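You operate a simulated robot arm through the tools that you are given. There is no shell and no other tool.

You run a simulated two-armed robot. Do the job below in one go: nothing can be reset, and whatever is moved stays where it is left.

JOB
Turn the size knob to 25. Press the six key three times. Put the jar on the clear end of the test bench away on the rubber mat. Put the yellow disc on top of the brown parts box on the top of the yellow table. Stack the black slab marked "LOT 52" from the top of the yellow table on top of the black slab that says "LOT 23". Put the short grey hose from the lower shelf of the grey shelving on the plate of the cooler. Press the white tester button to switch it on. Put the clear beaker in the inside of the water trough. Take the yellow paddle and leave it on the lower shelf of the blue shelving. The order is free. Set down upright: jar, short grey hose.

It is judged by the outcome, as a careful person would: the job done as asked, and still so three seconds after it is handed in. It fails if anything else is knocked over, pushed out of place, dropped, spilled or broken.

ROBOT AND FRAMES
Two 7-joint arms with two-finger parallel grippers on one trunk, on a base that moves. Base frame: it is fixed to the floor where the robot stands at the start and does not move with it; the origin is under the middle of the robot, x ahead of it, y to its left, z up. Readings come in mm, rad, newtons and seconds.
The left shoulder is at the start at [20, 138, 1250], the right one opposite. Each reaches about 671 mm from its shoulder. Places, roughly: black slab [2750, 2250, 750]; clear beaker (9x9x9 cm) [-1700, 4200, 1000]; inside of the water trough [-3400, 5300, 800]; jar (7x7x11 cm) [500, -2500, 900]; lower shelf of the blue shelving [3300, -700, 600]; parts box [2750, 2250, 750]; plate of the cooler (15x15 cm) [-1020, 8200, 840]; rubber mat (23x17 cm) [160, 440, 860]; short grey hose (5x5x10 cm) [-3200, 9700, 600]; six key [800, -200, 900]; size knob [400, 0, 900]; white tester button [-1000, 7900, 800]; yellow disc [2250, 2000, 750]; yellow paddle (6x3x44 cm) [800, 2800, 900]. Payload 1.57 kg a hand.
The tool frame of a hand sits at the grasp point between the pads (the TCP): z along the fingers, y along the line on which they close. The tips reach 30 mm beyond it. Largest opening 80 mm; finger width 17, thickness 12; the body of the gripper, 40 by 82 mm, starts 80 mm behind the TCP.
Orientation is told as [roll, pitch, yaw] about the base's x, y, z axes, in that order, counted from this pose: with the fingers straight down and closing along the base's y, the tool's x points along the base's -x, its y along +y and its z along -z.

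CONTROLS
- The arms move only by the tool arm_command. It takes "left_plan", "right_plan" or both (then of equal length, played together; a hand with none holds still); each is text: rows parted by semicolons, each of 7 numbers parted by spaces: the turn, a rotation vector about the tool's x, y, z in units of 4 degrees (1.0 is 4 degrees), then the shift along the tool's x, y, z in units of 30 mm (1.0 is 30 mm), then the closure, from 0 (fully open) to 1 (shut). In form: wx wy wz dx dy dz grip; .... A call has 1 to 20 rows; each row shifts and turns the commanded pose from where the row before left it, along the tool's axes as they then stand. A call with a number of a shift or a turn outside -1 to 1 is refused whole. A row lasts 0.2 s, in which the tool goes at most 50 mm and 0.15 rad; a call with a longer step from one row to the next is refused whole, and so is a gripper value outside its range. Where a pose cannot be reached the arm comes as near as it can. A force on the tool above 40 N (or 10 N above the force at the start of the call, whichever is more), or a blocked arm, ends the call early, and 0.2 s more pass. Each finger travels about 45 mm/s and halts on what it meets, pressing with about 34 N; the grip force reading is that of the motor and also rises with nothing between the fingers. The clock runs only during rows and for 0.2 s after the last one: add rows that do not move to give the fingers time. The reply holds the time, the measured pose of the TCP, the force on the tool along the base axes, the opening and the grip force, in the units named above and with some noise, with the torque about the TCP (base axes, N m) and any sound that the robot's microphone picked up, and new pictures: "pictures" is both (left out), scene, wrist or none (wrist: the cameras of the hands that moved).
- Cameras (640 x 400 px; columns grow to the right, rows downward): "scene" is now at [184.4, 38.8, 1168.4]; the picture's right is [0.41, -0.91, 0.00], its down [-0.20, -0.09, -0.98] and it looks along [0.89, 0.40, -0.22] (base axes); focal length 214 px, centre (320, 200). "left" rides on the left gripper at [72, 7, -122] in its tool frame; the picture's right is [-0.09, 1.00, 0.00], its down [-0.84, -0.08, -0.54] and it looks along [-0.54, -0.05, 0.84] (tool axes); focal length 238 px, centre (320, 200). "right" rides on the right gripper at [72, -7, -122] in its tool frame; the picture's right is [0.09, 1.00, 0.00], its down [-0.84, 0.08, -0.54] and it looks along [-0.54, 0.05, 0.84] (tool axes); focal length 238 px, centre (320, 200).
- raise_lower(by): slides the trunk up (or, below 0, down) by that many mm; the arms and the scene camera ride with it, the base frame stays. It gives what a move gives, with no picture.
- base_move(legs): drives the robot by 1 to 6 legs, each [ahead, left, turn to the left] in mm, mm and rad, along the robot's own axes; the way and the turn of a leg run together, so that a leg with both is an arc; at most 1500 mm and 3.142 rad a leg. The arms and the cameras ride along, it lands a little off, and it stops where it bumps. It gives what a move gives, and a new picture of the scene camera.
- pan_tilt(pan, tilt): turns the head with the scene camera to pan (to the left, within 1.047 rad either way) and tilt (down, from -0.506 to 1.204), counted from straight ahead of the robot. It gives what a move gives, and a new picture of the scene camera.
- locate(camera, pixels): for up to 12 pixels [column, row] of the newest picture of that camera ("zoom" is the newest enlarged one), the place [x, y, z] in the base frame of the surface seen there, good to about 2 mm. It takes no simulated time.
- inspect(camera, box): a new picture of the part [left, top, right, bottom] of that camera's present view, enlarged. It takes no simulated time.
- sign_off(): hands the job in; it is judged then, once.

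Open the grippers and draw the arms clear of the work before you hand the job in, unless the task says otherwise.

The tools are called as name(argument=value, ...) on one line, values as JSON. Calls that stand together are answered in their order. arm_command: Moves the arms, as the interface text tells. Its arguments: {"type":"object","properties":{"left_plan":{"type":"string"},"right_plan":{"type":"string"},"pictures":{"type":"string","enum":["both","scene","wrist","none"]}},"required":[]} The other tools are called the same way: raise_lower (by) moves the trunk up or down; base_move (legs) drives the base; pan_tilt (pan, tilt) turns the head that bears the scene camera; locate (camera, pixels) gives the place of the surface under pixels of a picture; inspect (camera, box) takes an enlarged picture of a part of a camera's view; sign_off () hands the job in.

At the start:

```text
time: 0.0
left_tcp_pos: [312.1, 157.3, 1128.2]
left_orientation: [0.001, 0.417, 0.011]
left_contact_force: [0.4, -0.8, -0.3]
left_moment: [0.02, -0.03, -0.01]
left_width: 80.1
left_finger_force: 0.1
right_tcp_pos: [312.4, -107.7, 1140.3]
right_orientation: [-0.004, 0.29, -0.003]
right_contact_force: [-0.1, 0.9, -1.0]
right_moment: [0.0, 0.01, -0.04]
right_width: 80.1
right_finger_force: 0.0
trunk travel left (down, up): [-625.0, 615.0]
robot x, y, heading: [0.8, 2.1, -0.002]
head pan, tilt (commanded): [0.424, 0.222]
```

scene: 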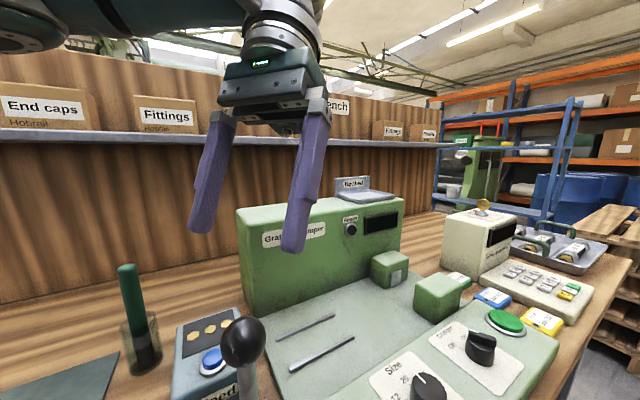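
right: 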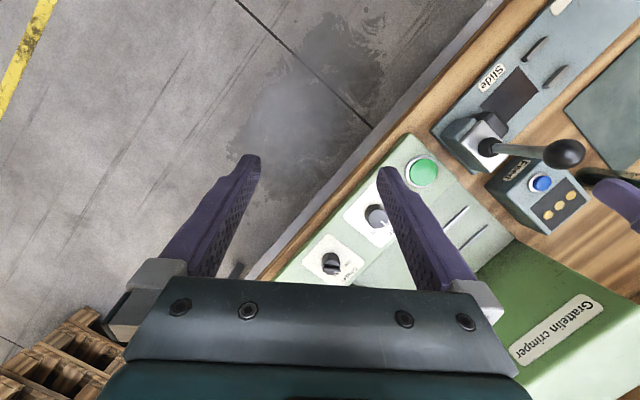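
left: 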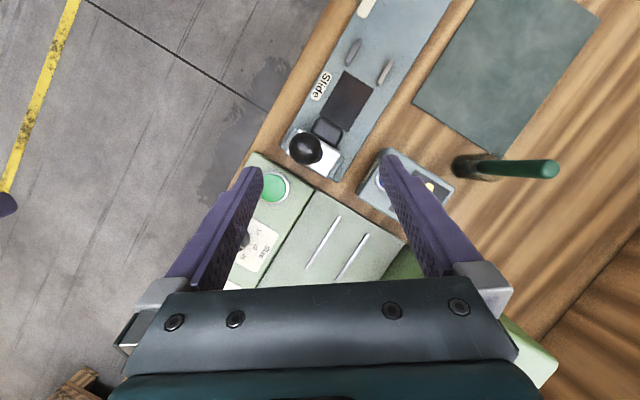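

The scene shows the crimper bench with the Size knob at about (428,385) and a keypad at (540,280). I look closer at the knob first by tilting the head down.

pan_tilt(pan=0.0, tilt=0.6)

```text
time: 0.9
left_tcp_pos: [310.5, 158.6, 1126.9]
left_orientation: [0.002, 0.42, 0.011]
left_contact_force: [-0.7, 0.6, -0.3]
left_moment: [0.03, -0.01, -0.02]
left_width: 80.2
left_finger_force: 0.0
right_tcp_pos: [312.9, -108.0, 1138.1]
right_orientation: [-0.006, 0.292, -0.004]
right_contact_force: [-1.5, 0.0, 0.4]
right_moment: [0.01, -0.01, -0.01]
right_width: 79.9
right_finger_force: 0.0
trunk travel left (down, up): [-625.0, 615.0]
robot x, y, heading: [-0.2, 1.9, 0.003]
head pan, tilt (commanded): [0.0, 0.6]
```

scene: 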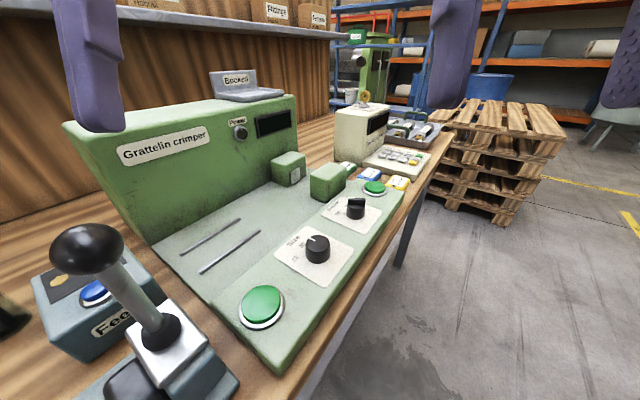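

The Size knob is at about (318,248) and the keypad at (400,160). I enlarge the two areas.

inspect(camera="scene", box=[260, 190, 400, 290])

inspect(camera="scene", box=[320, 100, 460, 200])

locate(camera="scene", pixels=[[318, 240], [318, 255], [355, 205], [262, 303], [290, 245], [340, 262], [375, 187], [400, 158], [150, 340], [330, 230], [282, 368], [160, 325]])

```text
4.00 times, centred on (330, 240) of scene
```

zoom: 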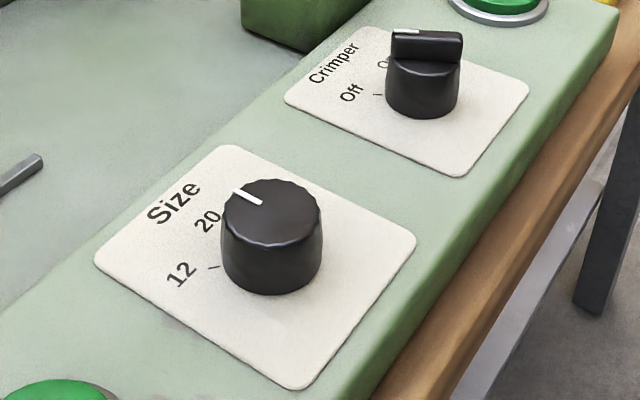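

```text
4.00 times, centred on (390, 150) of scene
```

zoom: 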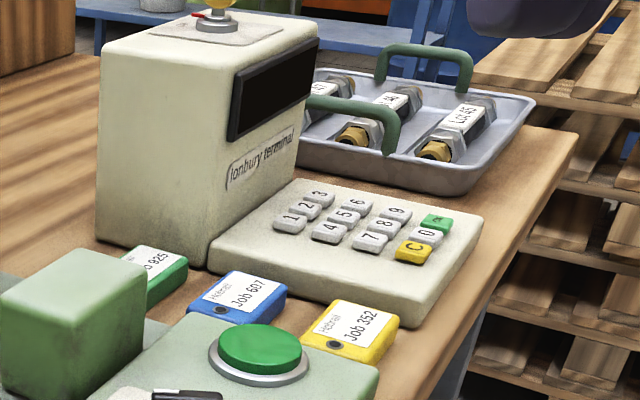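

```text
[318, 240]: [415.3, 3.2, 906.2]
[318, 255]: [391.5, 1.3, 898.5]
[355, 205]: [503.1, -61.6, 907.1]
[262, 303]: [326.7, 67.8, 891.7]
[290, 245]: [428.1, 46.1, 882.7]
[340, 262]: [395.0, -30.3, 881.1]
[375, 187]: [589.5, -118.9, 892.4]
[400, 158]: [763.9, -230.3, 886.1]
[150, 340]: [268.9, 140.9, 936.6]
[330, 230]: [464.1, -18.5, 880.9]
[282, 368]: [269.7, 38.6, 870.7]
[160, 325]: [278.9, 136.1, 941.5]
```

The knob's scale is partly hidden behind it from here; the right wrist camera looks down at it near (378,215), so I enlarge that view.

inspect(camera="right", box=[330, 180, 430, 250])

inspect(camera="right", box=[280, 130, 480, 290])

```text
5.71 times, centred on (380, 215) of right
```

zoom: 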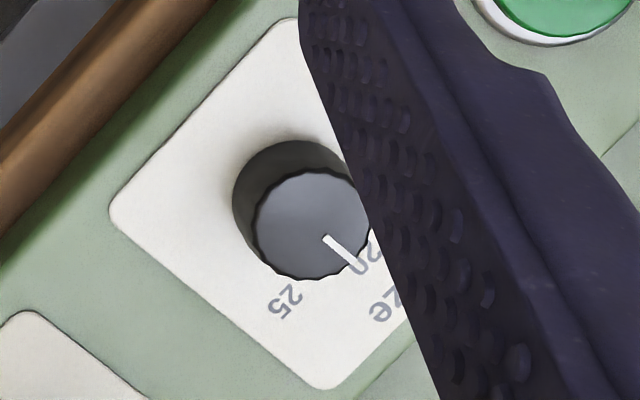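

```text
2.50 times, centred on (380, 210) of right
```

zoom: 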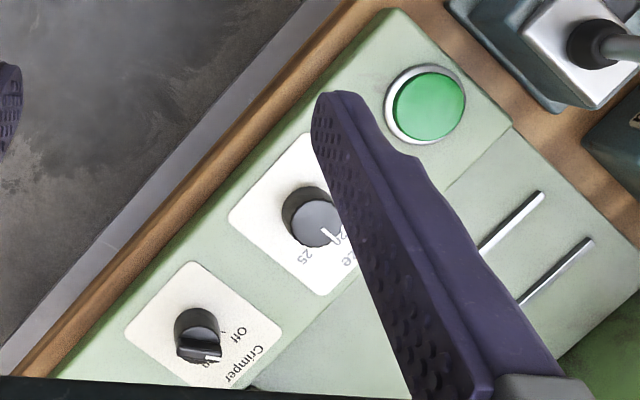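

The wrist view shows the pointer at 20 and "25" next clockwise. I straighten the right hand to point down and bring it over the knob to see the dial cleanly.

arm_command(right_plan="0 -0.83 0 0 0 0 0;0 -0.83 0 0 0 0 0;0 -0.83 0 0 0 0 0;0 -0.83 0 0 0 0 0;0 -0.83 0 0 0 0 0;0 0 0 0.2 0.7 0.3 0;0 0 0 0.2 0.7 0.3 0;0 0 0 0.2 0.7 0.3 0", pictures="wrist")

```text
time: 2.7
left_tcp_pos: [311.7, 158.6, 1127.4]
left_orientation: [0.003, 0.419, 0.009]
left_contact_force: [0.0, 0.2, -1.4]
left_moment: [-0.02, 0.0, -0.02]
left_width: 79.8
left_finger_force: 0.1
right_tcp_pos: [294.7, -44.4, 1113.2]
right_orientation: [-0.005, -0.003, -0.002]
right_contact_force: [-0.2, 0.2, 0.2]
right_moment: [0.04, 0.0, 0.02]
right_width: 79.9
right_finger_force: 0.0
trunk travel left (down, up): [-625.0, 615.0]
robot x, y, heading: [4.0, -3.0, -0.006]
head pan, tilt (commanded): [0.0, 0.6]
```

right: 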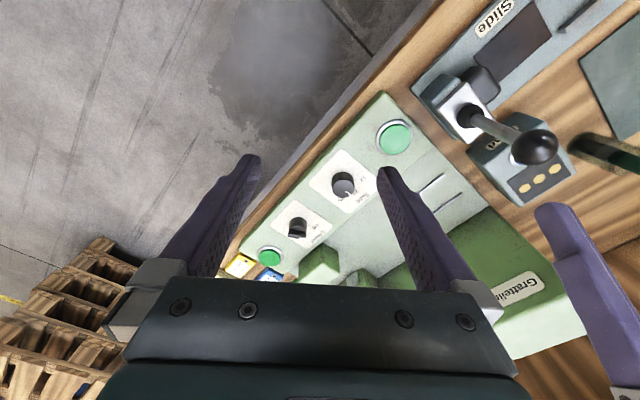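

Now the knob is free in view at about (345,185). I enlarge it and fix the positions of the dial.

inspect(camera="right", box=[305, 150, 385, 215])

```text
6.15 times, centred on (345, 182) of right
```

zoom: 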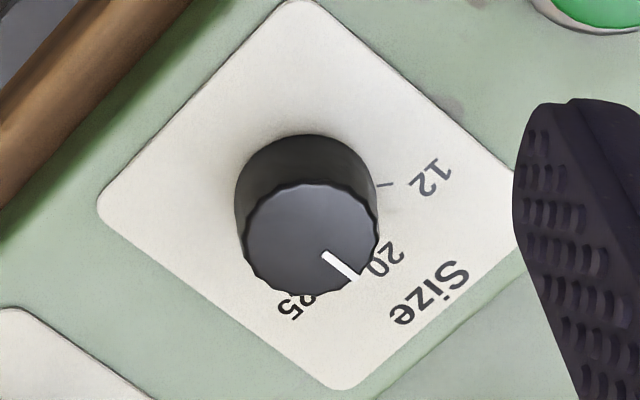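

locate(camera="zoom", pixels=[[311, 238], [326, 254], [355, 277], [384, 184], [428, 180], [298, 304], [390, 262], [245, 238], [377, 238], [311, 186], [311, 290], [100, 208]])

```text
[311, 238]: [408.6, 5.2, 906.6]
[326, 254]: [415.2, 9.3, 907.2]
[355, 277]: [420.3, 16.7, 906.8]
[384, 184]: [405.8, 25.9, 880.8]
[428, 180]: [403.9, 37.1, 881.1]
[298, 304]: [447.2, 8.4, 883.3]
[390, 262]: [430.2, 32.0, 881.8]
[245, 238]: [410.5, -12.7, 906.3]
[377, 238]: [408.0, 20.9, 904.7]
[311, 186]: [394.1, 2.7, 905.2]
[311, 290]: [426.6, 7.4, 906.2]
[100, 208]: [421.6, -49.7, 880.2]
```

The knob centre is about (410, 4.5), top z 907, pointer at about 54° (20), and 25 lies about 47° clockwise from it. I bring the open hand over the knob and pre-turn it 25° anticlockwise.

arm_command(right_plan="0 0 0 -0.64 0.272 0.85 0;0 0 0 -0.64 0.272 0.85 0;0 0 0 -0.64 0.272 0.85 0;0 0 0 -0.64 0.272 0.85 0;0 0 0 -0.64 0.272 0.85 0;0 0 0 -0.64 0.272 0.85 0;0 0 -0.9 0 0 0 0;0 0 -0.9 0 0 0 0;0 0 -0.9 0 0 0 0;0 0 -0.9 0 0 0 0;0 0 -0.9 0 0 0 0;0 0 -0.9 0 0 0 0;0 0 -0.9 0 0 0 0", pictures="both")

```text
time: 5.5
left_tcp_pos: [310.7, 157.9, 1127.6]
left_orientation: [0.002, 0.421, 0.011]
left_contact_force: [0.1, 0.5, -0.4]
left_moment: [0.01, 0.02, 0.03]
left_width: 79.9
left_finger_force: 0.2
right_tcp_pos: [411.6, 2.5, 958.7]
right_orientation: [-0.006, 0.002, 0.439]
right_contact_force: [0.3, 0.6, 0.4]
right_moment: [-0.03, -0.04, 0.01]
right_width: 79.9
right_finger_force: 0.1
trunk travel left (down, up): [-625.0, 615.0]
robot x, y, heading: [1.5, -0.1, -0.0]
head pan, tilt (commanded): [0.0, 0.6]
```

scene: 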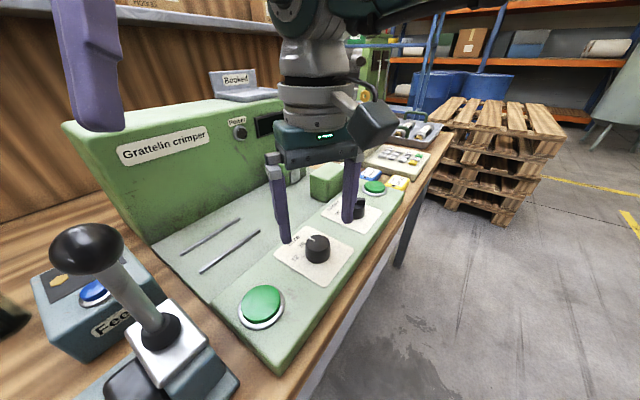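
right: 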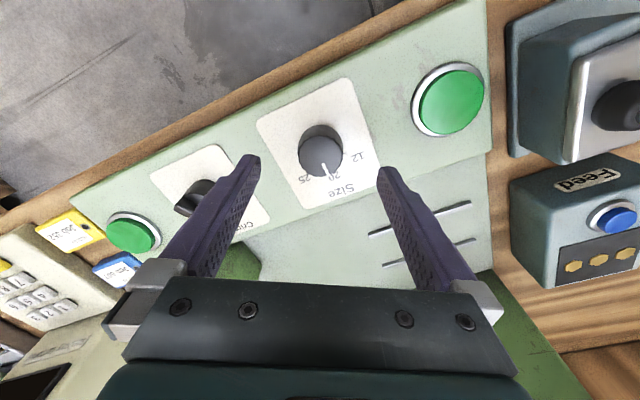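

The hand is over the knob. I check the knob centre once more from this closer view before going down.

inspect(camera="right", box=[270, 100, 390, 210])

```text
3.64 times, centred on (330, 155) of right
```

zoom: 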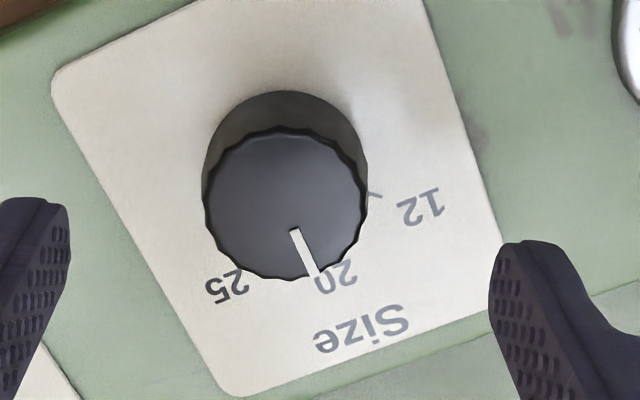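

locate(camera="zoom", pixels=[[286, 203], [294, 232], [315, 274], [376, 195], [422, 206], [226, 287], [335, 275], [208, 205], [364, 205], [284, 130], [287, 276]])

```text
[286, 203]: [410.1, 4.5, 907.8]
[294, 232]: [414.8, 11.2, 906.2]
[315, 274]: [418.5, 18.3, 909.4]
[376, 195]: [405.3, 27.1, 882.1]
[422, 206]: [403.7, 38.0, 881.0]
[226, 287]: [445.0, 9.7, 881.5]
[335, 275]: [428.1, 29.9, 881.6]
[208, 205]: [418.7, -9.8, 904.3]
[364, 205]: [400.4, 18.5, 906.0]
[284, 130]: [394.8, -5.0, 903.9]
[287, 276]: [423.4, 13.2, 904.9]
```

Centre confirmed near (409.5, 4.4). I go down around the knob and close.

arm_command(right_plan="0 0 0 0.033 0.086 0.745 0;0 0 0 0 0 0.745 0;0 0 0 0 0 0 1;0 0 0 0 0 0 1;0 0 0 0 0 0 1;0 0 0 0 0 0 1;0 0 0 0 0 0 1", pictures="wrist")

```text
time: 7.1
left_tcp_pos: [311.6, 157.7, 1126.4]
left_orientation: [0.0, 0.417, 0.011]
left_contact_force: [0.3, 0.0, -0.2]
left_moment: [-0.02, 0.03, 0.03]
left_width: 79.9
left_finger_force: 0.0
right_tcp_pos: [410.5, 3.0, 912.4]
right_orientation: [-0.01, 0.003, 0.437]
right_contact_force: [8.3, -7.6, -11.0]
right_moment: [-0.39, -0.27, -0.02]
right_width: 37.3
right_finger_force: 36.7
trunk travel left (down, up): [-625.0, 615.0]
robot x, y, heading: [0.9, 3.7, 0.0]
head pan, tilt (commanded): [0.0, 0.6]
```

right: 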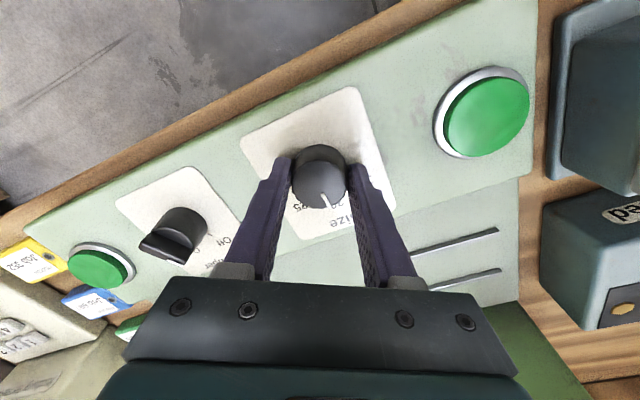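

The knob is gripped (37 mm). I turn it clockwise by 44° while holding, then look.

arm_command(right_plan="0 0 1 0 0 0 1;0 0 1 0 0 0 1;0 0 1 0 0 0 1;0 0 1 0 0 0 1;0 0 1 0 0 0 1;0 0 1 0 0 0 1;0 0 1 0 0 0 1;0 0 1 0 0 0 1;0 0 1 0 0 0 1;0 0 1 0 0 0 1;0 0 1 0 0 0 1;0 0 0.3 0 0 0 1;0 0 0 0 0 0 1", pictures="wrist")

```text
time: 9.9
left_tcp_pos: [312.7, 157.3, 1127.1]
left_orientation: [0.002, 0.419, 0.012]
left_contact_force: [0.3, 0.3, 0.3]
left_moment: [0.01, 0.03, 0.0]
left_width: 80.0
left_finger_force: 0.1
right_tcp_pos: [409.0, 3.8, 914.3]
right_orientation: [-0.006, -0.004, -0.353]
right_contact_force: [16.2, -0.4, -23.8]
right_moment: [-0.02, -0.29, 0.02]
right_width: 36.6
right_finger_force: 43.1
trunk travel left (down, up): [-625.0, 615.0]
robot x, y, heading: [0.3, -4.6, -0.002]
head pan, tilt (commanded): [0.0, 0.6]
```

right: 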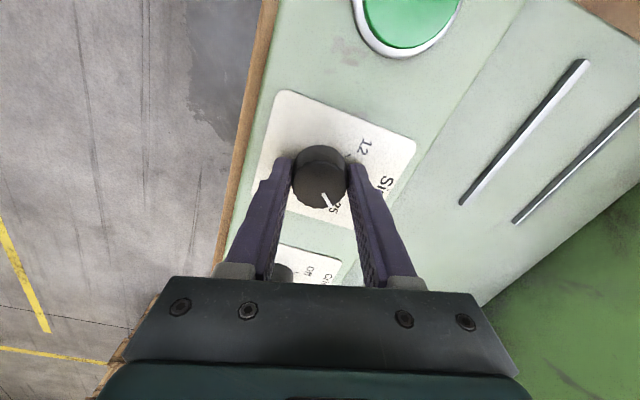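

The pointer moved with the hand and points at the 25. I release, rise and check the dial.

arm_command(right_plan="0 0 0 0 0 0 0;0 0 0 0 0 0 0;0 0 0 0 0 0 0;0 0 0 0 0 0 0;0 0 0 0 0 0 0;0 0 0 0 0 -0.9 0;0 0 0 0 0 -0.9 0;0 0 0 0.5 0 -0.9 0;0 0 0 0.5 0 -0.9 0", pictures="wrist")

inspect(camera="right", box=[270, 90, 390, 210])

```text
time: 11.9
left_tcp_pos: [311.4, 158.0, 1126.8]
left_orientation: [0.003, 0.418, 0.011]
left_contact_force: [0.4, 1.0, 0.6]
left_moment: [-0.02, -0.01, -0.01]
left_width: 79.8
left_finger_force: 0.0
right_tcp_pos: [379.3, 14.5, 1023.2]
right_orientation: [-0.007, -0.002, -0.351]
right_contact_force: [0.7, 0.3, -0.6]
right_moment: [-0.01, -0.01, 0.01]
right_width: 80.1
right_finger_force: 0.1
trunk travel left (down, up): [-625.0, 615.0]
robot x, y, heading: [-1.8, -3.2, -0.002]
head pan, tilt (commanded): [0.0, 0.6]
```

right: 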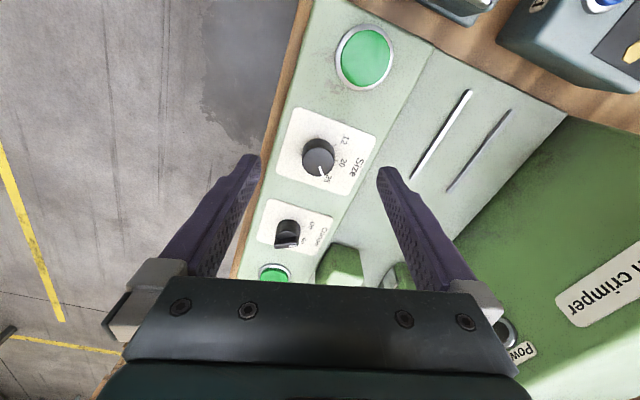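

```text
3.33 times, centred on (330, 150) of right
```

zoom: 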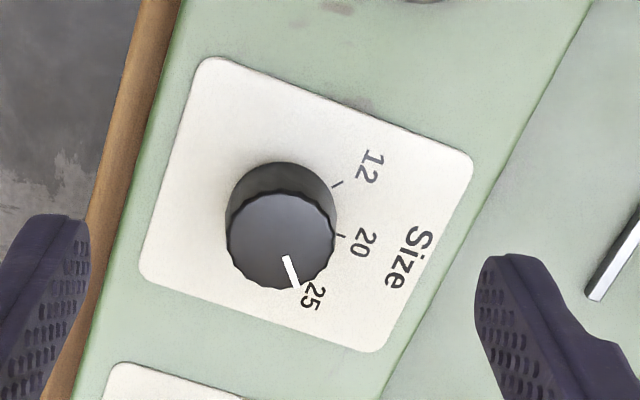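

locate(camera="zoom", pixels=[[281, 241], [287, 258], [297, 285], [338, 184], [341, 236], [312, 297], [362, 243], [370, 166], [231, 232], [336, 232], [279, 196]])

```text
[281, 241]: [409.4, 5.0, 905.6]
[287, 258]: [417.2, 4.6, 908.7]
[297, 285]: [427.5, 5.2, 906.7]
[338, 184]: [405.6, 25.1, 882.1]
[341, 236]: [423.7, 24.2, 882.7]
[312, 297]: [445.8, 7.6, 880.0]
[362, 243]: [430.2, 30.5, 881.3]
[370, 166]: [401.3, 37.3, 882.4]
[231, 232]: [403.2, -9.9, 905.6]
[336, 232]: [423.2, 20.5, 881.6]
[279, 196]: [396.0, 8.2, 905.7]
```

The pointer appears to line up with 25; I take a stronger enlargement to confirm.

inspect(camera="right", box=[295, 125, 355, 190])

```text
6.15 times, centred on (325, 158) of right
```

zoom: 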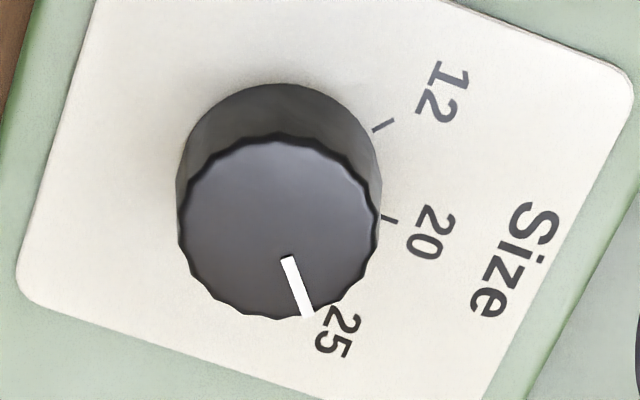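

The pointer and the 25 label line up, so the knob is set. Next I locate the six key, the terminal and the pallets ahead, to plan the drive along the bench.

inspect(camera="scene", box=[320, 80, 460, 190])

locate(camera="scene", pixels=[[400, 155], [418, 152], [370, 95], [365, 108], [500, 105], [440, 125], [430, 200], [500, 220], [455, 135], [440, 160], [560, 140], [470, 190]])

```text
3.64 times, centred on (390, 135) of scene
```

zoom: 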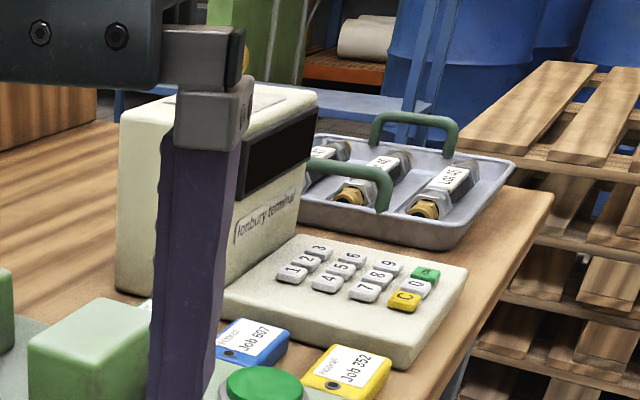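

```text
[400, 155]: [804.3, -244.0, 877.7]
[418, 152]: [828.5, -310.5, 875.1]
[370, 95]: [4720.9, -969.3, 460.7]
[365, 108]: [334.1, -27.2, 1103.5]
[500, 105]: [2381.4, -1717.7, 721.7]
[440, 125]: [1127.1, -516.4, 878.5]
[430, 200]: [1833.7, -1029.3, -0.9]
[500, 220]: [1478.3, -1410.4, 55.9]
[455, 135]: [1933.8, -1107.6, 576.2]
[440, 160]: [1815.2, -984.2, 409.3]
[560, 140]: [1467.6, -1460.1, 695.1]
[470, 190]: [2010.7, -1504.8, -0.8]
```

The six key is at zoom pixel (352,257). I locate it and neighbours.

locate(camera="zoom", pixels=[[352, 256], [341, 268], [386, 268], [318, 250], [364, 292], [403, 300], [425, 273], [440, 268], [292, 272], [230, 90], [260, 90], [300, 100]])

```text
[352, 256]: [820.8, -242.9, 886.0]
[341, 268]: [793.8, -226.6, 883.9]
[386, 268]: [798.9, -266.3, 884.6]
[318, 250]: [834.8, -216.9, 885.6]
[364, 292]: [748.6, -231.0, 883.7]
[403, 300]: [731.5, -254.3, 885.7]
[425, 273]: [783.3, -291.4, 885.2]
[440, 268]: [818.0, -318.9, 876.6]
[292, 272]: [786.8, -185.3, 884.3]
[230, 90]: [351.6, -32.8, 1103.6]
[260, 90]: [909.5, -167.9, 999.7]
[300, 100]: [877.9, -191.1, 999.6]
```

Six key is near (821,-243,886). I check the crimper's height and front before driving along the bench.

locate(camera="scene", pixels=[[180, 145], [290, 100], [240, 132], [235, 80], [100, 120], [230, 100], [85, 245], [100, 230]])

```text
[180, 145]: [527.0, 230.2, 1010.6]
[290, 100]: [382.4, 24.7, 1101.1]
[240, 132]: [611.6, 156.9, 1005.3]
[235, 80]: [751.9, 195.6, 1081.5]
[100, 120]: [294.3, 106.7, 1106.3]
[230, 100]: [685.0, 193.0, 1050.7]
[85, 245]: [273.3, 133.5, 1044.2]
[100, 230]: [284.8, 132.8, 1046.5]
```

All clear at hand height. I drive along the bench, parallel to its edge, to bring the keypad in reach.

base_move(legs=[[367, -260, 0]])

```text
time: 14.6
left_tcp_pos: [679.6, -101.9, 1128.5]
left_orientation: [0.002, 0.419, 0.01]
left_contact_force: [0.1, 0.1, 0.5]
left_moment: [-0.03, 0.01, 0.0]
left_width: 80.0
left_finger_force: 0.0
right_tcp_pos: [748.1, -244.1, 1023.5]
right_orientation: [-0.006, -0.002, -0.353]
right_contact_force: [0.3, -0.5, 0.0]
right_moment: [0.01, 0.03, 0.01]
right_width: 79.6
right_finger_force: 0.1
trunk travel left (down, up): [-625.0, 615.0]
robot x, y, heading: [368.2, -259.8, -0.003]
head pan, tilt (commanded): [0.0, 0.6]
```

scene: 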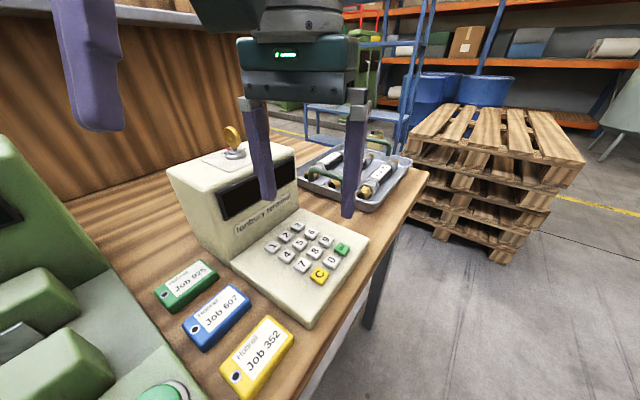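

The keypad is now in front at (305,255). I enlarge it and fix the six key at about (312,233).

inspect(camera="scene", box=[250, 200, 370, 300])

inspect(camera="right", box=[160, 0, 480, 200])

```text
4.00 times, centred on (310, 250) of scene
```

zoom: 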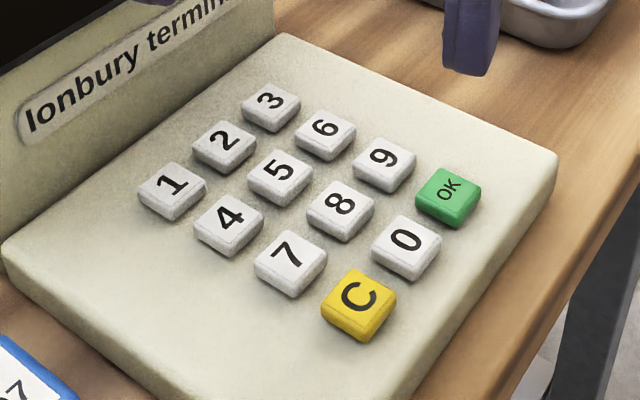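

```text
2.00 times, centred on (320, 100) of right
```

zoom: 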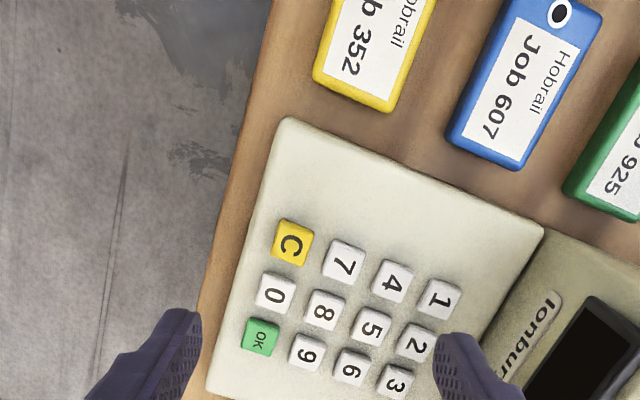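

locate(camera="zoom", pixels=[[350, 367], [306, 352], [371, 325], [395, 380], [414, 341], [326, 310], [437, 297], [276, 293], [292, 240], [330, 372], [350, 352], [366, 352]])

inspect(camera="scene", box=[280, 215, 350, 265])

```text
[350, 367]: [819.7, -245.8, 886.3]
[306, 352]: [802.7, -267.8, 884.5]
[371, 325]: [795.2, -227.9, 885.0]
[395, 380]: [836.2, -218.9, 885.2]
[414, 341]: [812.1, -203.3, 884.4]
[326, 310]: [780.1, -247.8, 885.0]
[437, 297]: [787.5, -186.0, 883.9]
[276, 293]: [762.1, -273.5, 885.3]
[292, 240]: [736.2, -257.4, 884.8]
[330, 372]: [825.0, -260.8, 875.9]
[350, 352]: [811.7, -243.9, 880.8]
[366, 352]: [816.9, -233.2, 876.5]
```

```text
8.00 times, centred on (315, 240) of scene
```

zoom: 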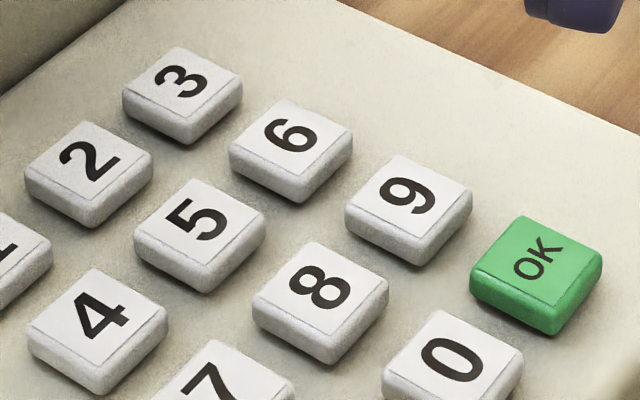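

The six key sits at about (819.5,-244.5), top z 885, on a 30 mm grid aligned with the bench. I turn the hand square with the grid, close the fingers and hover 25 mm above the key.

arm_command(right_plan="0 0 0.95 0 0 0 1;0 0 0.95 0 0 0 1;0 0 0.95 0 0 0 1;0 0 0.95 0 0 0 1;0 0 0 -0.487 0.342 0.696 1;0 0 0 -0.487 0.342 0.696 1;0 0 0 -0.487 0.342 0.696 1;0 0 0 -0.487 0.342 0.696 1;0 0 0 0 0 0 1", pictures="both")

```text
time: 16.6
left_tcp_pos: [680.9, -101.7, 1128.0]
left_orientation: [0.002, 0.418, 0.01]
left_contact_force: [-0.2, 0.1, -0.1]
left_moment: [0.01, -0.02, -0.01]
left_width: 80.0
left_finger_force: 0.1
right_tcp_pos: [791.3, -250.3, 960.8]
right_orientation: [-0.006, -0.001, -0.618]
right_contact_force: [-0.3, -0.3, 0.1]
right_moment: [0.01, 0.03, 0.0]
right_width: 0.0
right_finger_force: 21.5
right hand out of reach, approached as far as the arm can: row 7, 8
trunk travel left (down, up): [-625.0, 615.0]
robot x, y, heading: [370.3, -261.2, 0.002]
head pan, tilt (commanded): [0.0, 0.6]
```

scene: 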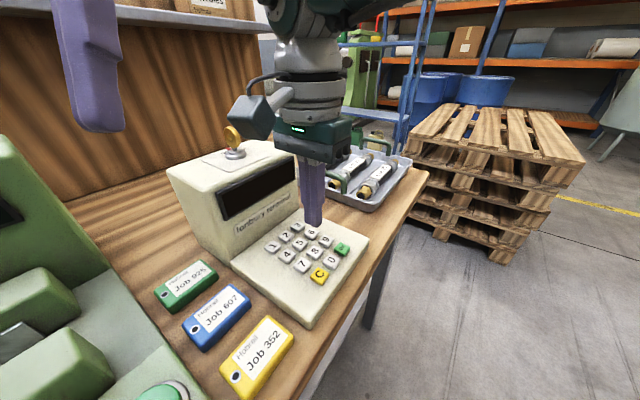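
right: 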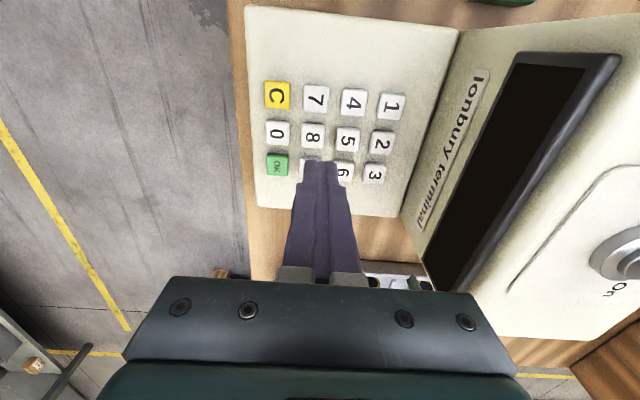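

The hand stopped short (out of reach at x 791). I check the key switch height on the terminal, then drive a little farther along the bench.

locate(camera="scene", pixels=[[232, 135], [234, 153], [200, 165], [280, 150], [175, 178], [240, 190], [270, 175]])

base_move(legs=[[106, -75, 0]])

```text
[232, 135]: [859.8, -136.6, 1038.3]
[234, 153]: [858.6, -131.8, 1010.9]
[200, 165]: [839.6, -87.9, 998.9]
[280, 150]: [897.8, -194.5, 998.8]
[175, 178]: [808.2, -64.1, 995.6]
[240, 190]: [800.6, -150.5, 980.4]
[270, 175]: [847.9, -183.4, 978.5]
```

```text
time: 17.9
left_tcp_pos: [784.6, -176.8, 1127.6]
left_orientation: [0.0, 0.418, 0.015]
left_contact_force: [0.7, 0.1, -0.1]
left_moment: [-0.02, 0.02, 0.03]
left_width: 80.4
left_finger_force: 0.0
right_tcp_pos: [895.7, -325.8, 960.1]
right_orientation: [-0.005, -0.001, -0.616]
right_contact_force: [0.1, -1.1, -0.8]
right_moment: [0.04, 0.0, -0.02]
right_width: 0.1
right_finger_force: 21.4
trunk travel left (down, up): [-625.0, 615.0]
robot x, y, heading: [471.7, -334.5, 0.008]
head pan, tilt (commanded): [0.0, 0.6]
```

scene: 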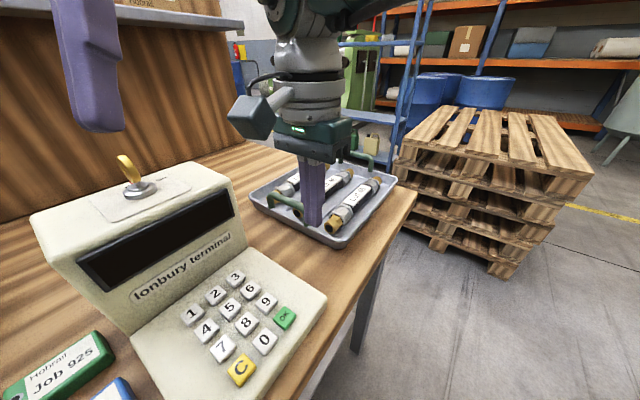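

The hand hovers over the tray, with no contact. I rise, move back over the six key and come down to a 25 mm hover.

arm_command(right_plan="0 0 0 0 0 -1 1;0 0 0 0 0 -1 1;0 0 0 0.91 0.185 0 1;0 0 0 0.91 0.185 0 1;0 0 0 0.91 0.185 0 1;0 0 0 0.91 0.185 0 1;0 0 0 0 0 0.89 1;0 0 0 0 0 0.89 1;0 0 0 0 0 0.89 1;0 0 0 0 0 0 1", pictures="both")

```text
time: 19.4
left_tcp_pos: [784.5, -172.5, 1125.3]
left_orientation: [0.016, 0.425, 0.027]
left_contact_force: [7.6, 23.4, 2.9]
left_moment: [-1.91, 0.51, 1.28]
left_width: 59.6
left_finger_force: 0.1
right_tcp_pos: [826.5, -248.5, 1017.5]
right_orientation: [0.001, -0.004, -0.636]
right_contact_force: [0.8, -0.4, -0.2]
right_moment: [0.01, 0.0, -0.01]
right_width: 0.3
right_finger_force: 20.8
trunk travel left (down, up): [-625.0, 615.0]
robot x, y, heading: [473.2, -335.2, -0.004]
head pan, tilt (commanded): [0.0, 0.6]
stopped in row 7 (left hand): the force on the tool passed its limit at 54 N (the readings are from after the stop); the commanded pose is now the measured one
```

scene: 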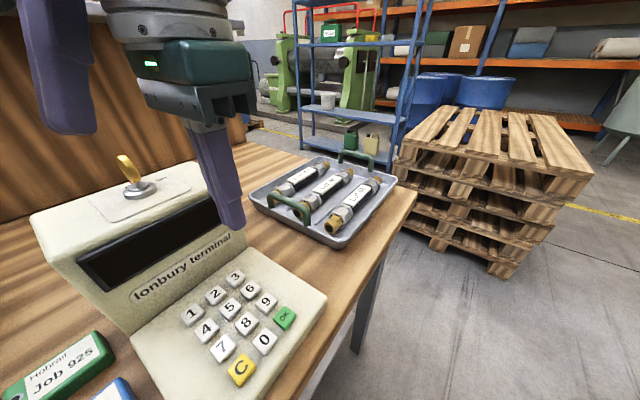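
right: 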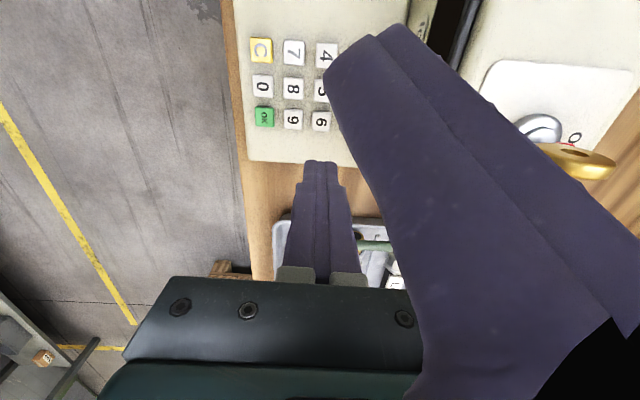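

The right gripper touched the left hand's finger; nothing else was hit. I draw the left hand away to the left, up and back.

arm_command(left_plan="0 0 0 0 1 0 0;0 0 0 0 1 0 0;0 0 0 0.88 0.67 -0.34 0;0 0 0 0.88 0.67 -0.34 0;0 0 0 0.88 0.67 -0.34 0;0 0 0 0.88 0.67 -0.34 0;0 0 0 0.88 0.67 -0.34 0", pictures="scene")

```text
time: 20.3
left_tcp_pos: [726.8, -88.7, 1102.6]
left_orientation: [0.015, 0.648, 0.008]
left_contact_force: [0.1, 0.6, -0.5]
left_moment: [0.01, 0.0, 0.0]
left_width: 80.1
left_finger_force: 0.0
right_tcp_pos: [825.2, -247.8, 1019.8]
right_orientation: [0.002, -0.003, -0.634]
right_contact_force: [-0.6, -0.2, -0.2]
right_moment: [0.0, -0.02, 0.03]
right_width: 0.0
right_finger_force: 21.1
trunk travel left (down, up): [-625.0, 615.0]
robot x, y, heading: [472.4, -332.6, 0.002]
head pan, tilt (commanded): [0.0, 0.6]
stopped in row 4 (left hand): the arm was blocked; the commanded pose is now the measured one
```

scene: 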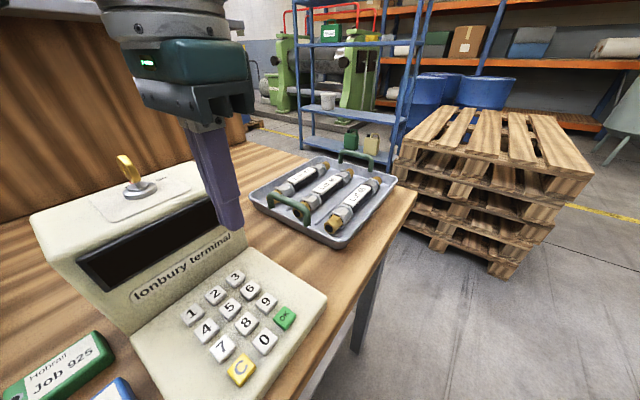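

The left arm was blocked while drawing back; I look to the left to see what it may be touching.

pan_tilt(pan=0.9, tilt=0.2)

```text
time: 21.5
left_tcp_pos: [727.3, -88.9, 1102.9]
left_orientation: [0.015, 0.649, 0.007]
left_contact_force: [0.0, 1.0, -0.3]
left_moment: [0.0, -0.01, 0.03]
left_width: 80.0
left_finger_force: 0.0
right_tcp_pos: [826.4, -246.8, 1019.6]
right_orientation: [0.001, -0.004, -0.633]
right_contact_force: [-0.2, -0.6, 0.3]
right_moment: [0.0, 0.02, 0.01]
right_width: 0.1
right_finger_force: 21.1
trunk travel left (down, up): [-625.0, 615.0]
robot x, y, heading: [473.5, -335.8, 0.002]
head pan, tilt (commanded): [0.901, 0.201]
```

scene: 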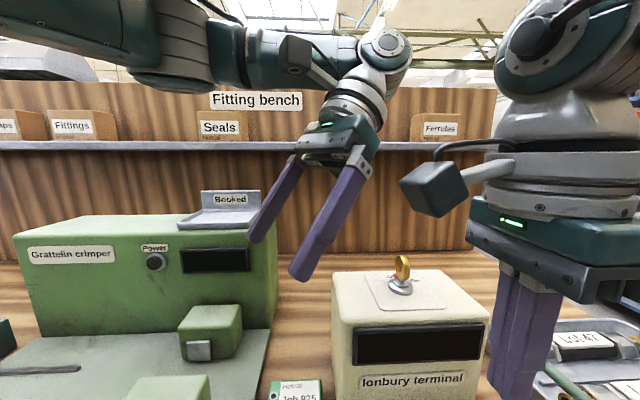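

The left arm is clear of the bench; it was only folded too tightly. I lift it a little up and left instead.

arm_command(left_plan="0 0 0 0.4 0.42 -0.53 0;0 0 0 0.4 0.42 -0.53 0;0 0 0 0.4 0.42 -0.53 0;0 0 0 0.4 0.42 -0.53 0", pictures="scene")

```text
time: 22.0
left_tcp_pos: [690.3, -64.6, 1080.0]
left_orientation: [0.002, 0.885, 0.036]
left_contact_force: [-0.7, 0.5, 0.2]
left_moment: [0.0, 0.02, 0.02]
left_width: 80.2
left_finger_force: 0.0
right_tcp_pos: [825.6, -246.9, 1019.2]
right_orientation: [0.002, -0.003, -0.634]
right_contact_force: [0.2, -0.4, 0.1]
right_moment: [-0.01, 0.0, 0.03]
right_width: 0.1
right_finger_force: 20.9
trunk travel left (down, up): [-625.0, 615.0]
robot x, y, heading: [473.3, -332.9, 0.006]
head pan, tilt (commanded): [0.901, 0.201]
stopped in row 2 (left hand): the arm was blocked; the commanded pose is now the measured one
```

scene: 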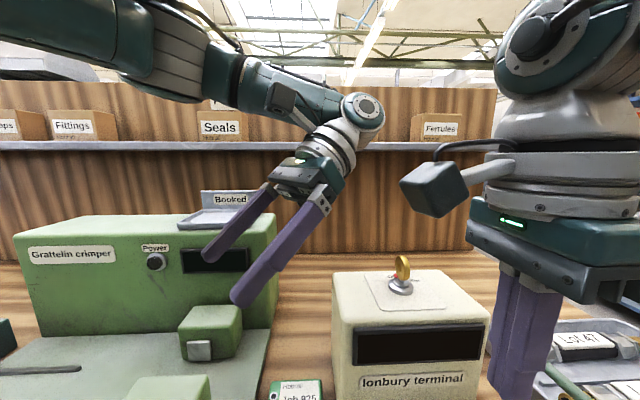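

The left wrist seems to have reached a limit (pitch crept to 0.89). I pitch the hand back down to unwind it.

arm_command(left_plan="0 -0.9 0 0 0 0 0;0 -0.9 0 0 0 0 0;0 -0.9 0 0 0 -0.2 0;0 -0.9 0 0 0 -0.3 0;0 -0.9 0 0 0 -0.4 0;0 -0.9 0 0 0 -0.4 0", pictures="scene")

```text
time: 23.4
left_tcp_pos: [714.8, -63.0, 1112.7]
left_orientation: [0.001, 0.504, 0.034]
left_contact_force: [0.1, -0.6, -0.1]
left_moment: [0.0, -0.03, -0.01]
left_width: 80.0
left_finger_force: 0.0
right_tcp_pos: [825.4, -247.6, 1018.6]
right_orientation: [0.002, -0.003, -0.634]
right_contact_force: [0.1, 0.7, 0.2]
right_moment: [-0.03, 0.0, 0.01]
right_width: 0.1
right_finger_force: 21.5
trunk travel left (down, up): [-625.0, 615.0]
robot x, y, heading: [471.2, -336.3, -0.001]
head pan, tilt (commanded): [0.901, 0.201]
```

scene: 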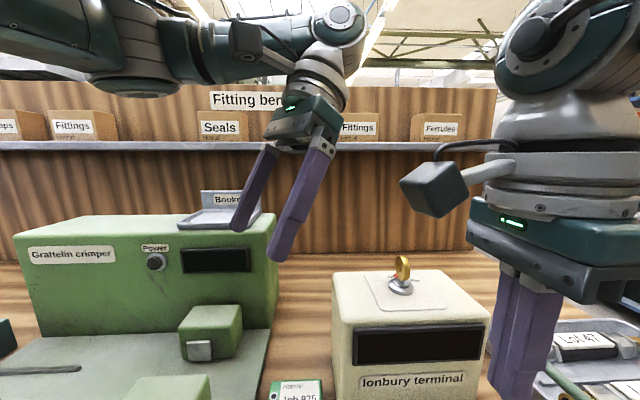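

The left hand is clear now. I lower the right hand over the six key to a 25 mm hover.

arm_command(right_plan="0 0 0 0.22 -0.033 0 1;0 0 0 0 0 0.873 1;0 0 0 0 0 0.873 1;0 0 0 0 0 0.873 1;0 0 0 0 0 0 1", pictures="both")

pan_tilt(pan=0.3, tilt=0.65)

```text
time: 24.6
left_tcp_pos: [715.2, -63.2, 1111.5]
left_orientation: [0.001, 0.506, 0.033]
left_contact_force: [0.1, -0.7, -0.6]
left_moment: [0.04, -0.01, -0.01]
left_width: 80.1
left_finger_force: 0.1
right_tcp_pos: [818.7, -243.6, 940.5]
right_orientation: [0.002, -0.004, -0.634]
right_contact_force: [-0.2, -0.3, -0.3]
right_moment: [-0.01, 0.03, -0.02]
right_width: 0.0
right_finger_force: 21.5
trunk travel left (down, up): [-625.0, 615.0]
robot x, y, heading: [473.0, -335.3, -0.004]
head pan, tilt (commanded): [0.901, 0.201]
```

scene: 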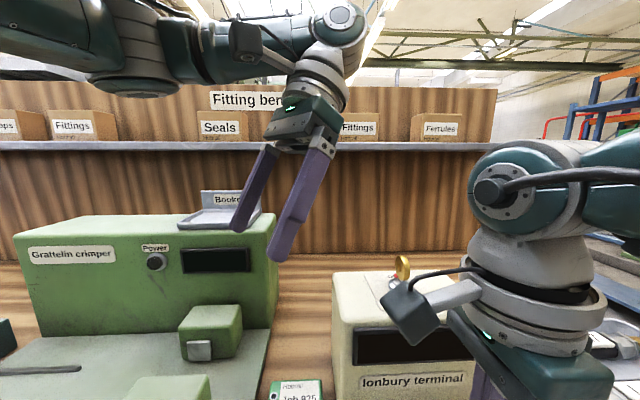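
right: 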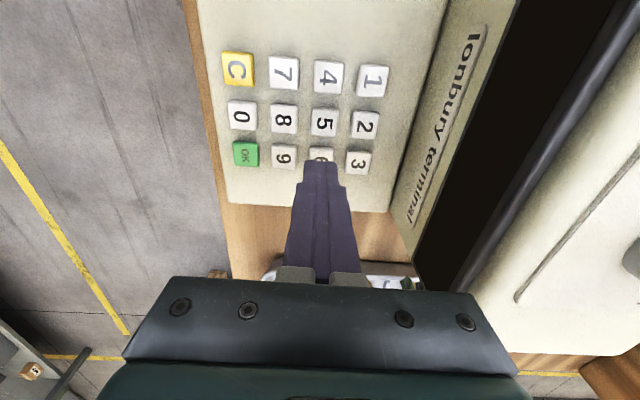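

```text
time: 25.6
left_tcp_pos: [716.7, -63.4, 1111.1]
left_orientation: [0.001, 0.506, 0.034]
left_contact_force: [0.7, -0.1, -0.1]
left_moment: [-0.01, 0.03, 0.01]
left_width: 80.2
left_finger_force: 0.1
right_tcp_pos: [819.0, -243.2, 941.0]
right_orientation: [0.001, -0.004, -0.633]
right_contact_force: [0.9, 0.1, 0.2]
right_moment: [0.0, 0.02, -0.05]
right_width: 0.0
right_finger_force: 22.0
trunk travel left (down, up): [-625.0, 615.0]
robot x, y, heading: [475.8, -332.1, 0.0]
head pan, tilt (commanded): [0.3, 0.649]
```

scene: 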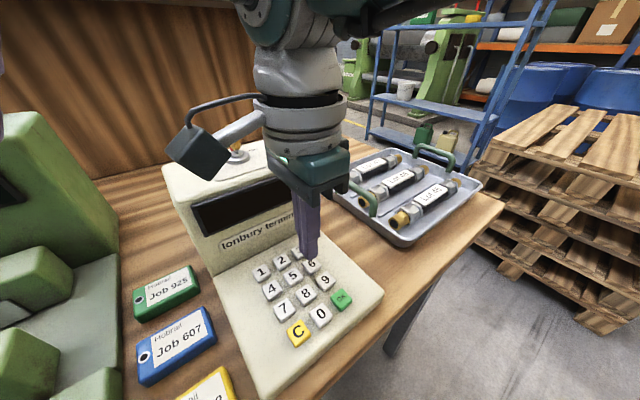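

The tip is over the six. I enlarge to check the alignment.

inspect(camera="scene", box=[240, 210, 360, 300])

inspect(camera="right", box=[260, 110, 380, 200])

```text
4.44 times, centred on (300, 255) of scene
```

zoom: 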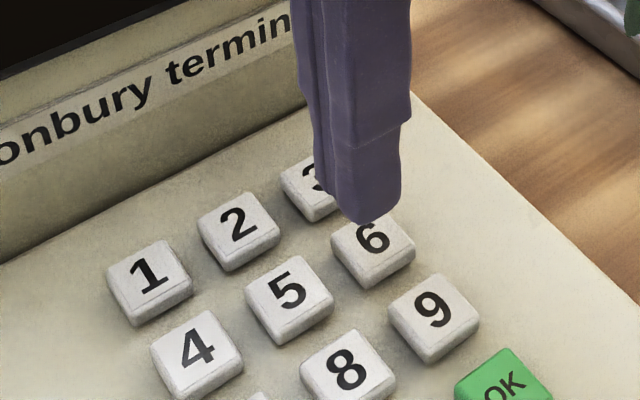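

```text
4.44 times, centred on (320, 155) of right
```

zoom: 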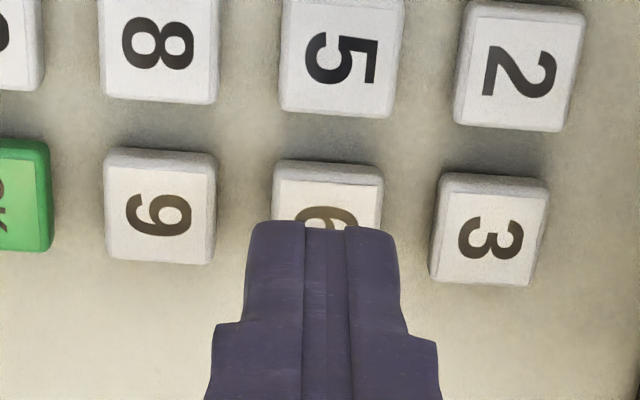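

Aligned on the six. I press down about 6 mm past first touch and read force and sound.

arm_command(right_plan="0 0 0 0 0 0.8 1;0 0 0 0 0 0.1 1;0 0 0 0 0 0.1 1;0 0 0 0 0 0 1", pictures="none")

```text
time: 26.6
left_tcp_pos: [715.6, -64.0, 1113.1]
left_orientation: [-0.001, 0.504, 0.033]
left_contact_force: [0.0, -0.4, -0.3]
left_moment: [-0.01, 0.0, -0.02]
left_width: 80.1
left_finger_force: 0.1
right_tcp_pos: [819.0, -243.0, 911.0]
right_orientation: [0.002, -0.003, -0.632]
right_contact_force: [-0.1, -0.2, 2.9]
right_moment: [-0.03, 0.01, 0.03]
right_width: 0.0
right_finger_force: 21.9
trunk travel left (down, up): [-625.0, 615.0]
robot x, y, heading: [476.5, -337.2, 0.003]
head pan, tilt (commanded): [0.3, 0.649]
heard: click
```

One click heard at 2.9 N. I lift 15 mm and press again.

arm_command(right_plan="0 0 0 0 0 -0.5 1;0 0 0 0 0 0 1;0 0 0 0 0 0 1", pictures="none")

arm_command(right_plan="0 0 0 0 0 0.3 1;0 0 0 0 0 0.2 1;0 0 0 0 0 0 1", pictures="none")

```text
time: 27.4
left_tcp_pos: [715.2, -64.1, 1112.1]
left_orientation: [0.0, 0.507, 0.033]
left_contact_force: [-0.3, 0.5, 0.2]
left_moment: [-0.01, -0.02, 0.0]
left_width: 80.0
left_finger_force: 0.1
right_tcp_pos: [819.7, -245.0, 926.1]
right_orientation: [0.001, -0.004, -0.633]
right_contact_force: [0.4, 0.7, 0.5]
right_moment: [0.02, -0.02, -0.01]
right_width: 0.1
right_finger_force: 21.1
trunk travel left (down, up): [-625.0, 615.0]
robot x, y, heading: [473.2, -334.7, 0.001]
head pan, tilt (commanded): [0.3, 0.649]
```

```text
time: 28.2
left_tcp_pos: [715.3, -63.0, 1112.3]
left_orientation: [-0.001, 0.506, 0.033]
left_contact_force: [1.4, 0.1, -0.6]
left_moment: [0.0, 0.0, -0.01]
left_width: 80.0
left_finger_force: 0.0
right_tcp_pos: [820.7, -244.0, 911.8]
right_orientation: [0.001, -0.004, -0.633]
right_contact_force: [-2.0, 1.4, 3.5]
right_moment: [0.03, 0.05, 0.01]
right_width: 0.0
right_finger_force: 20.9
trunk travel left (down, up): [-625.0, 615.0]
robot x, y, heading: [471.1, -337.0, -0.0]
head pan, tilt (commanded): [0.3, 0.649]
heard: click
```

Second click heard. I lift and press the third time.

arm_command(right_plan="0 0 0 0 0 -0.5 1;0 0 0 0 0 0 1;0 0 0 0 0 0 1", pictures="none")

arm_command(right_plan="0 0 0 0 0 0.3 1;0 0 0 0 0 0.2 1;0 0 0 0 0 0 1", pictures="none")

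```text
time: 29.0
left_tcp_pos: [716.0, -63.1, 1111.6]
left_orientation: [0.002, 0.507, 0.033]
left_contact_force: [0.4, 0.2, 0.2]
left_moment: [0.06, 0.0, 0.04]
left_width: 80.1
left_finger_force: 0.1
right_tcp_pos: [819.9, -244.2, 925.2]
right_orientation: [0.0, -0.003, -0.633]
right_contact_force: [0.5, 0.2, -0.5]
right_moment: [0.01, -0.03, 0.02]
right_width: 0.1
right_finger_force: 21.3
trunk travel left (down, up): [-625.0, 615.0]
robot x, y, heading: [471.5, -333.8, -0.001]
head pan, tilt (commanded): [0.3, 0.649]
```

```text
time: 29.8
left_tcp_pos: [715.1, -62.8, 1111.6]
left_orientation: [0.0, 0.504, 0.033]
left_contact_force: [-0.7, 0.7, 0.3]
left_moment: [0.0, -0.01, -0.01]
left_width: 80.0
left_finger_force: 0.0
right_tcp_pos: [820.5, -244.2, 911.7]
right_orientation: [0.0, -0.002, -0.633]
right_contact_force: [-2.0, 1.1, 3.5]
right_moment: [0.01, 0.02, -0.02]
right_width: 0.0
right_finger_force: 21.0
trunk travel left (down, up): [-625.0, 615.0]
robot x, y, heading: [472.8, -335.6, 0.004]
head pan, tilt (commanded): [0.3, 0.649]
heard: click
```

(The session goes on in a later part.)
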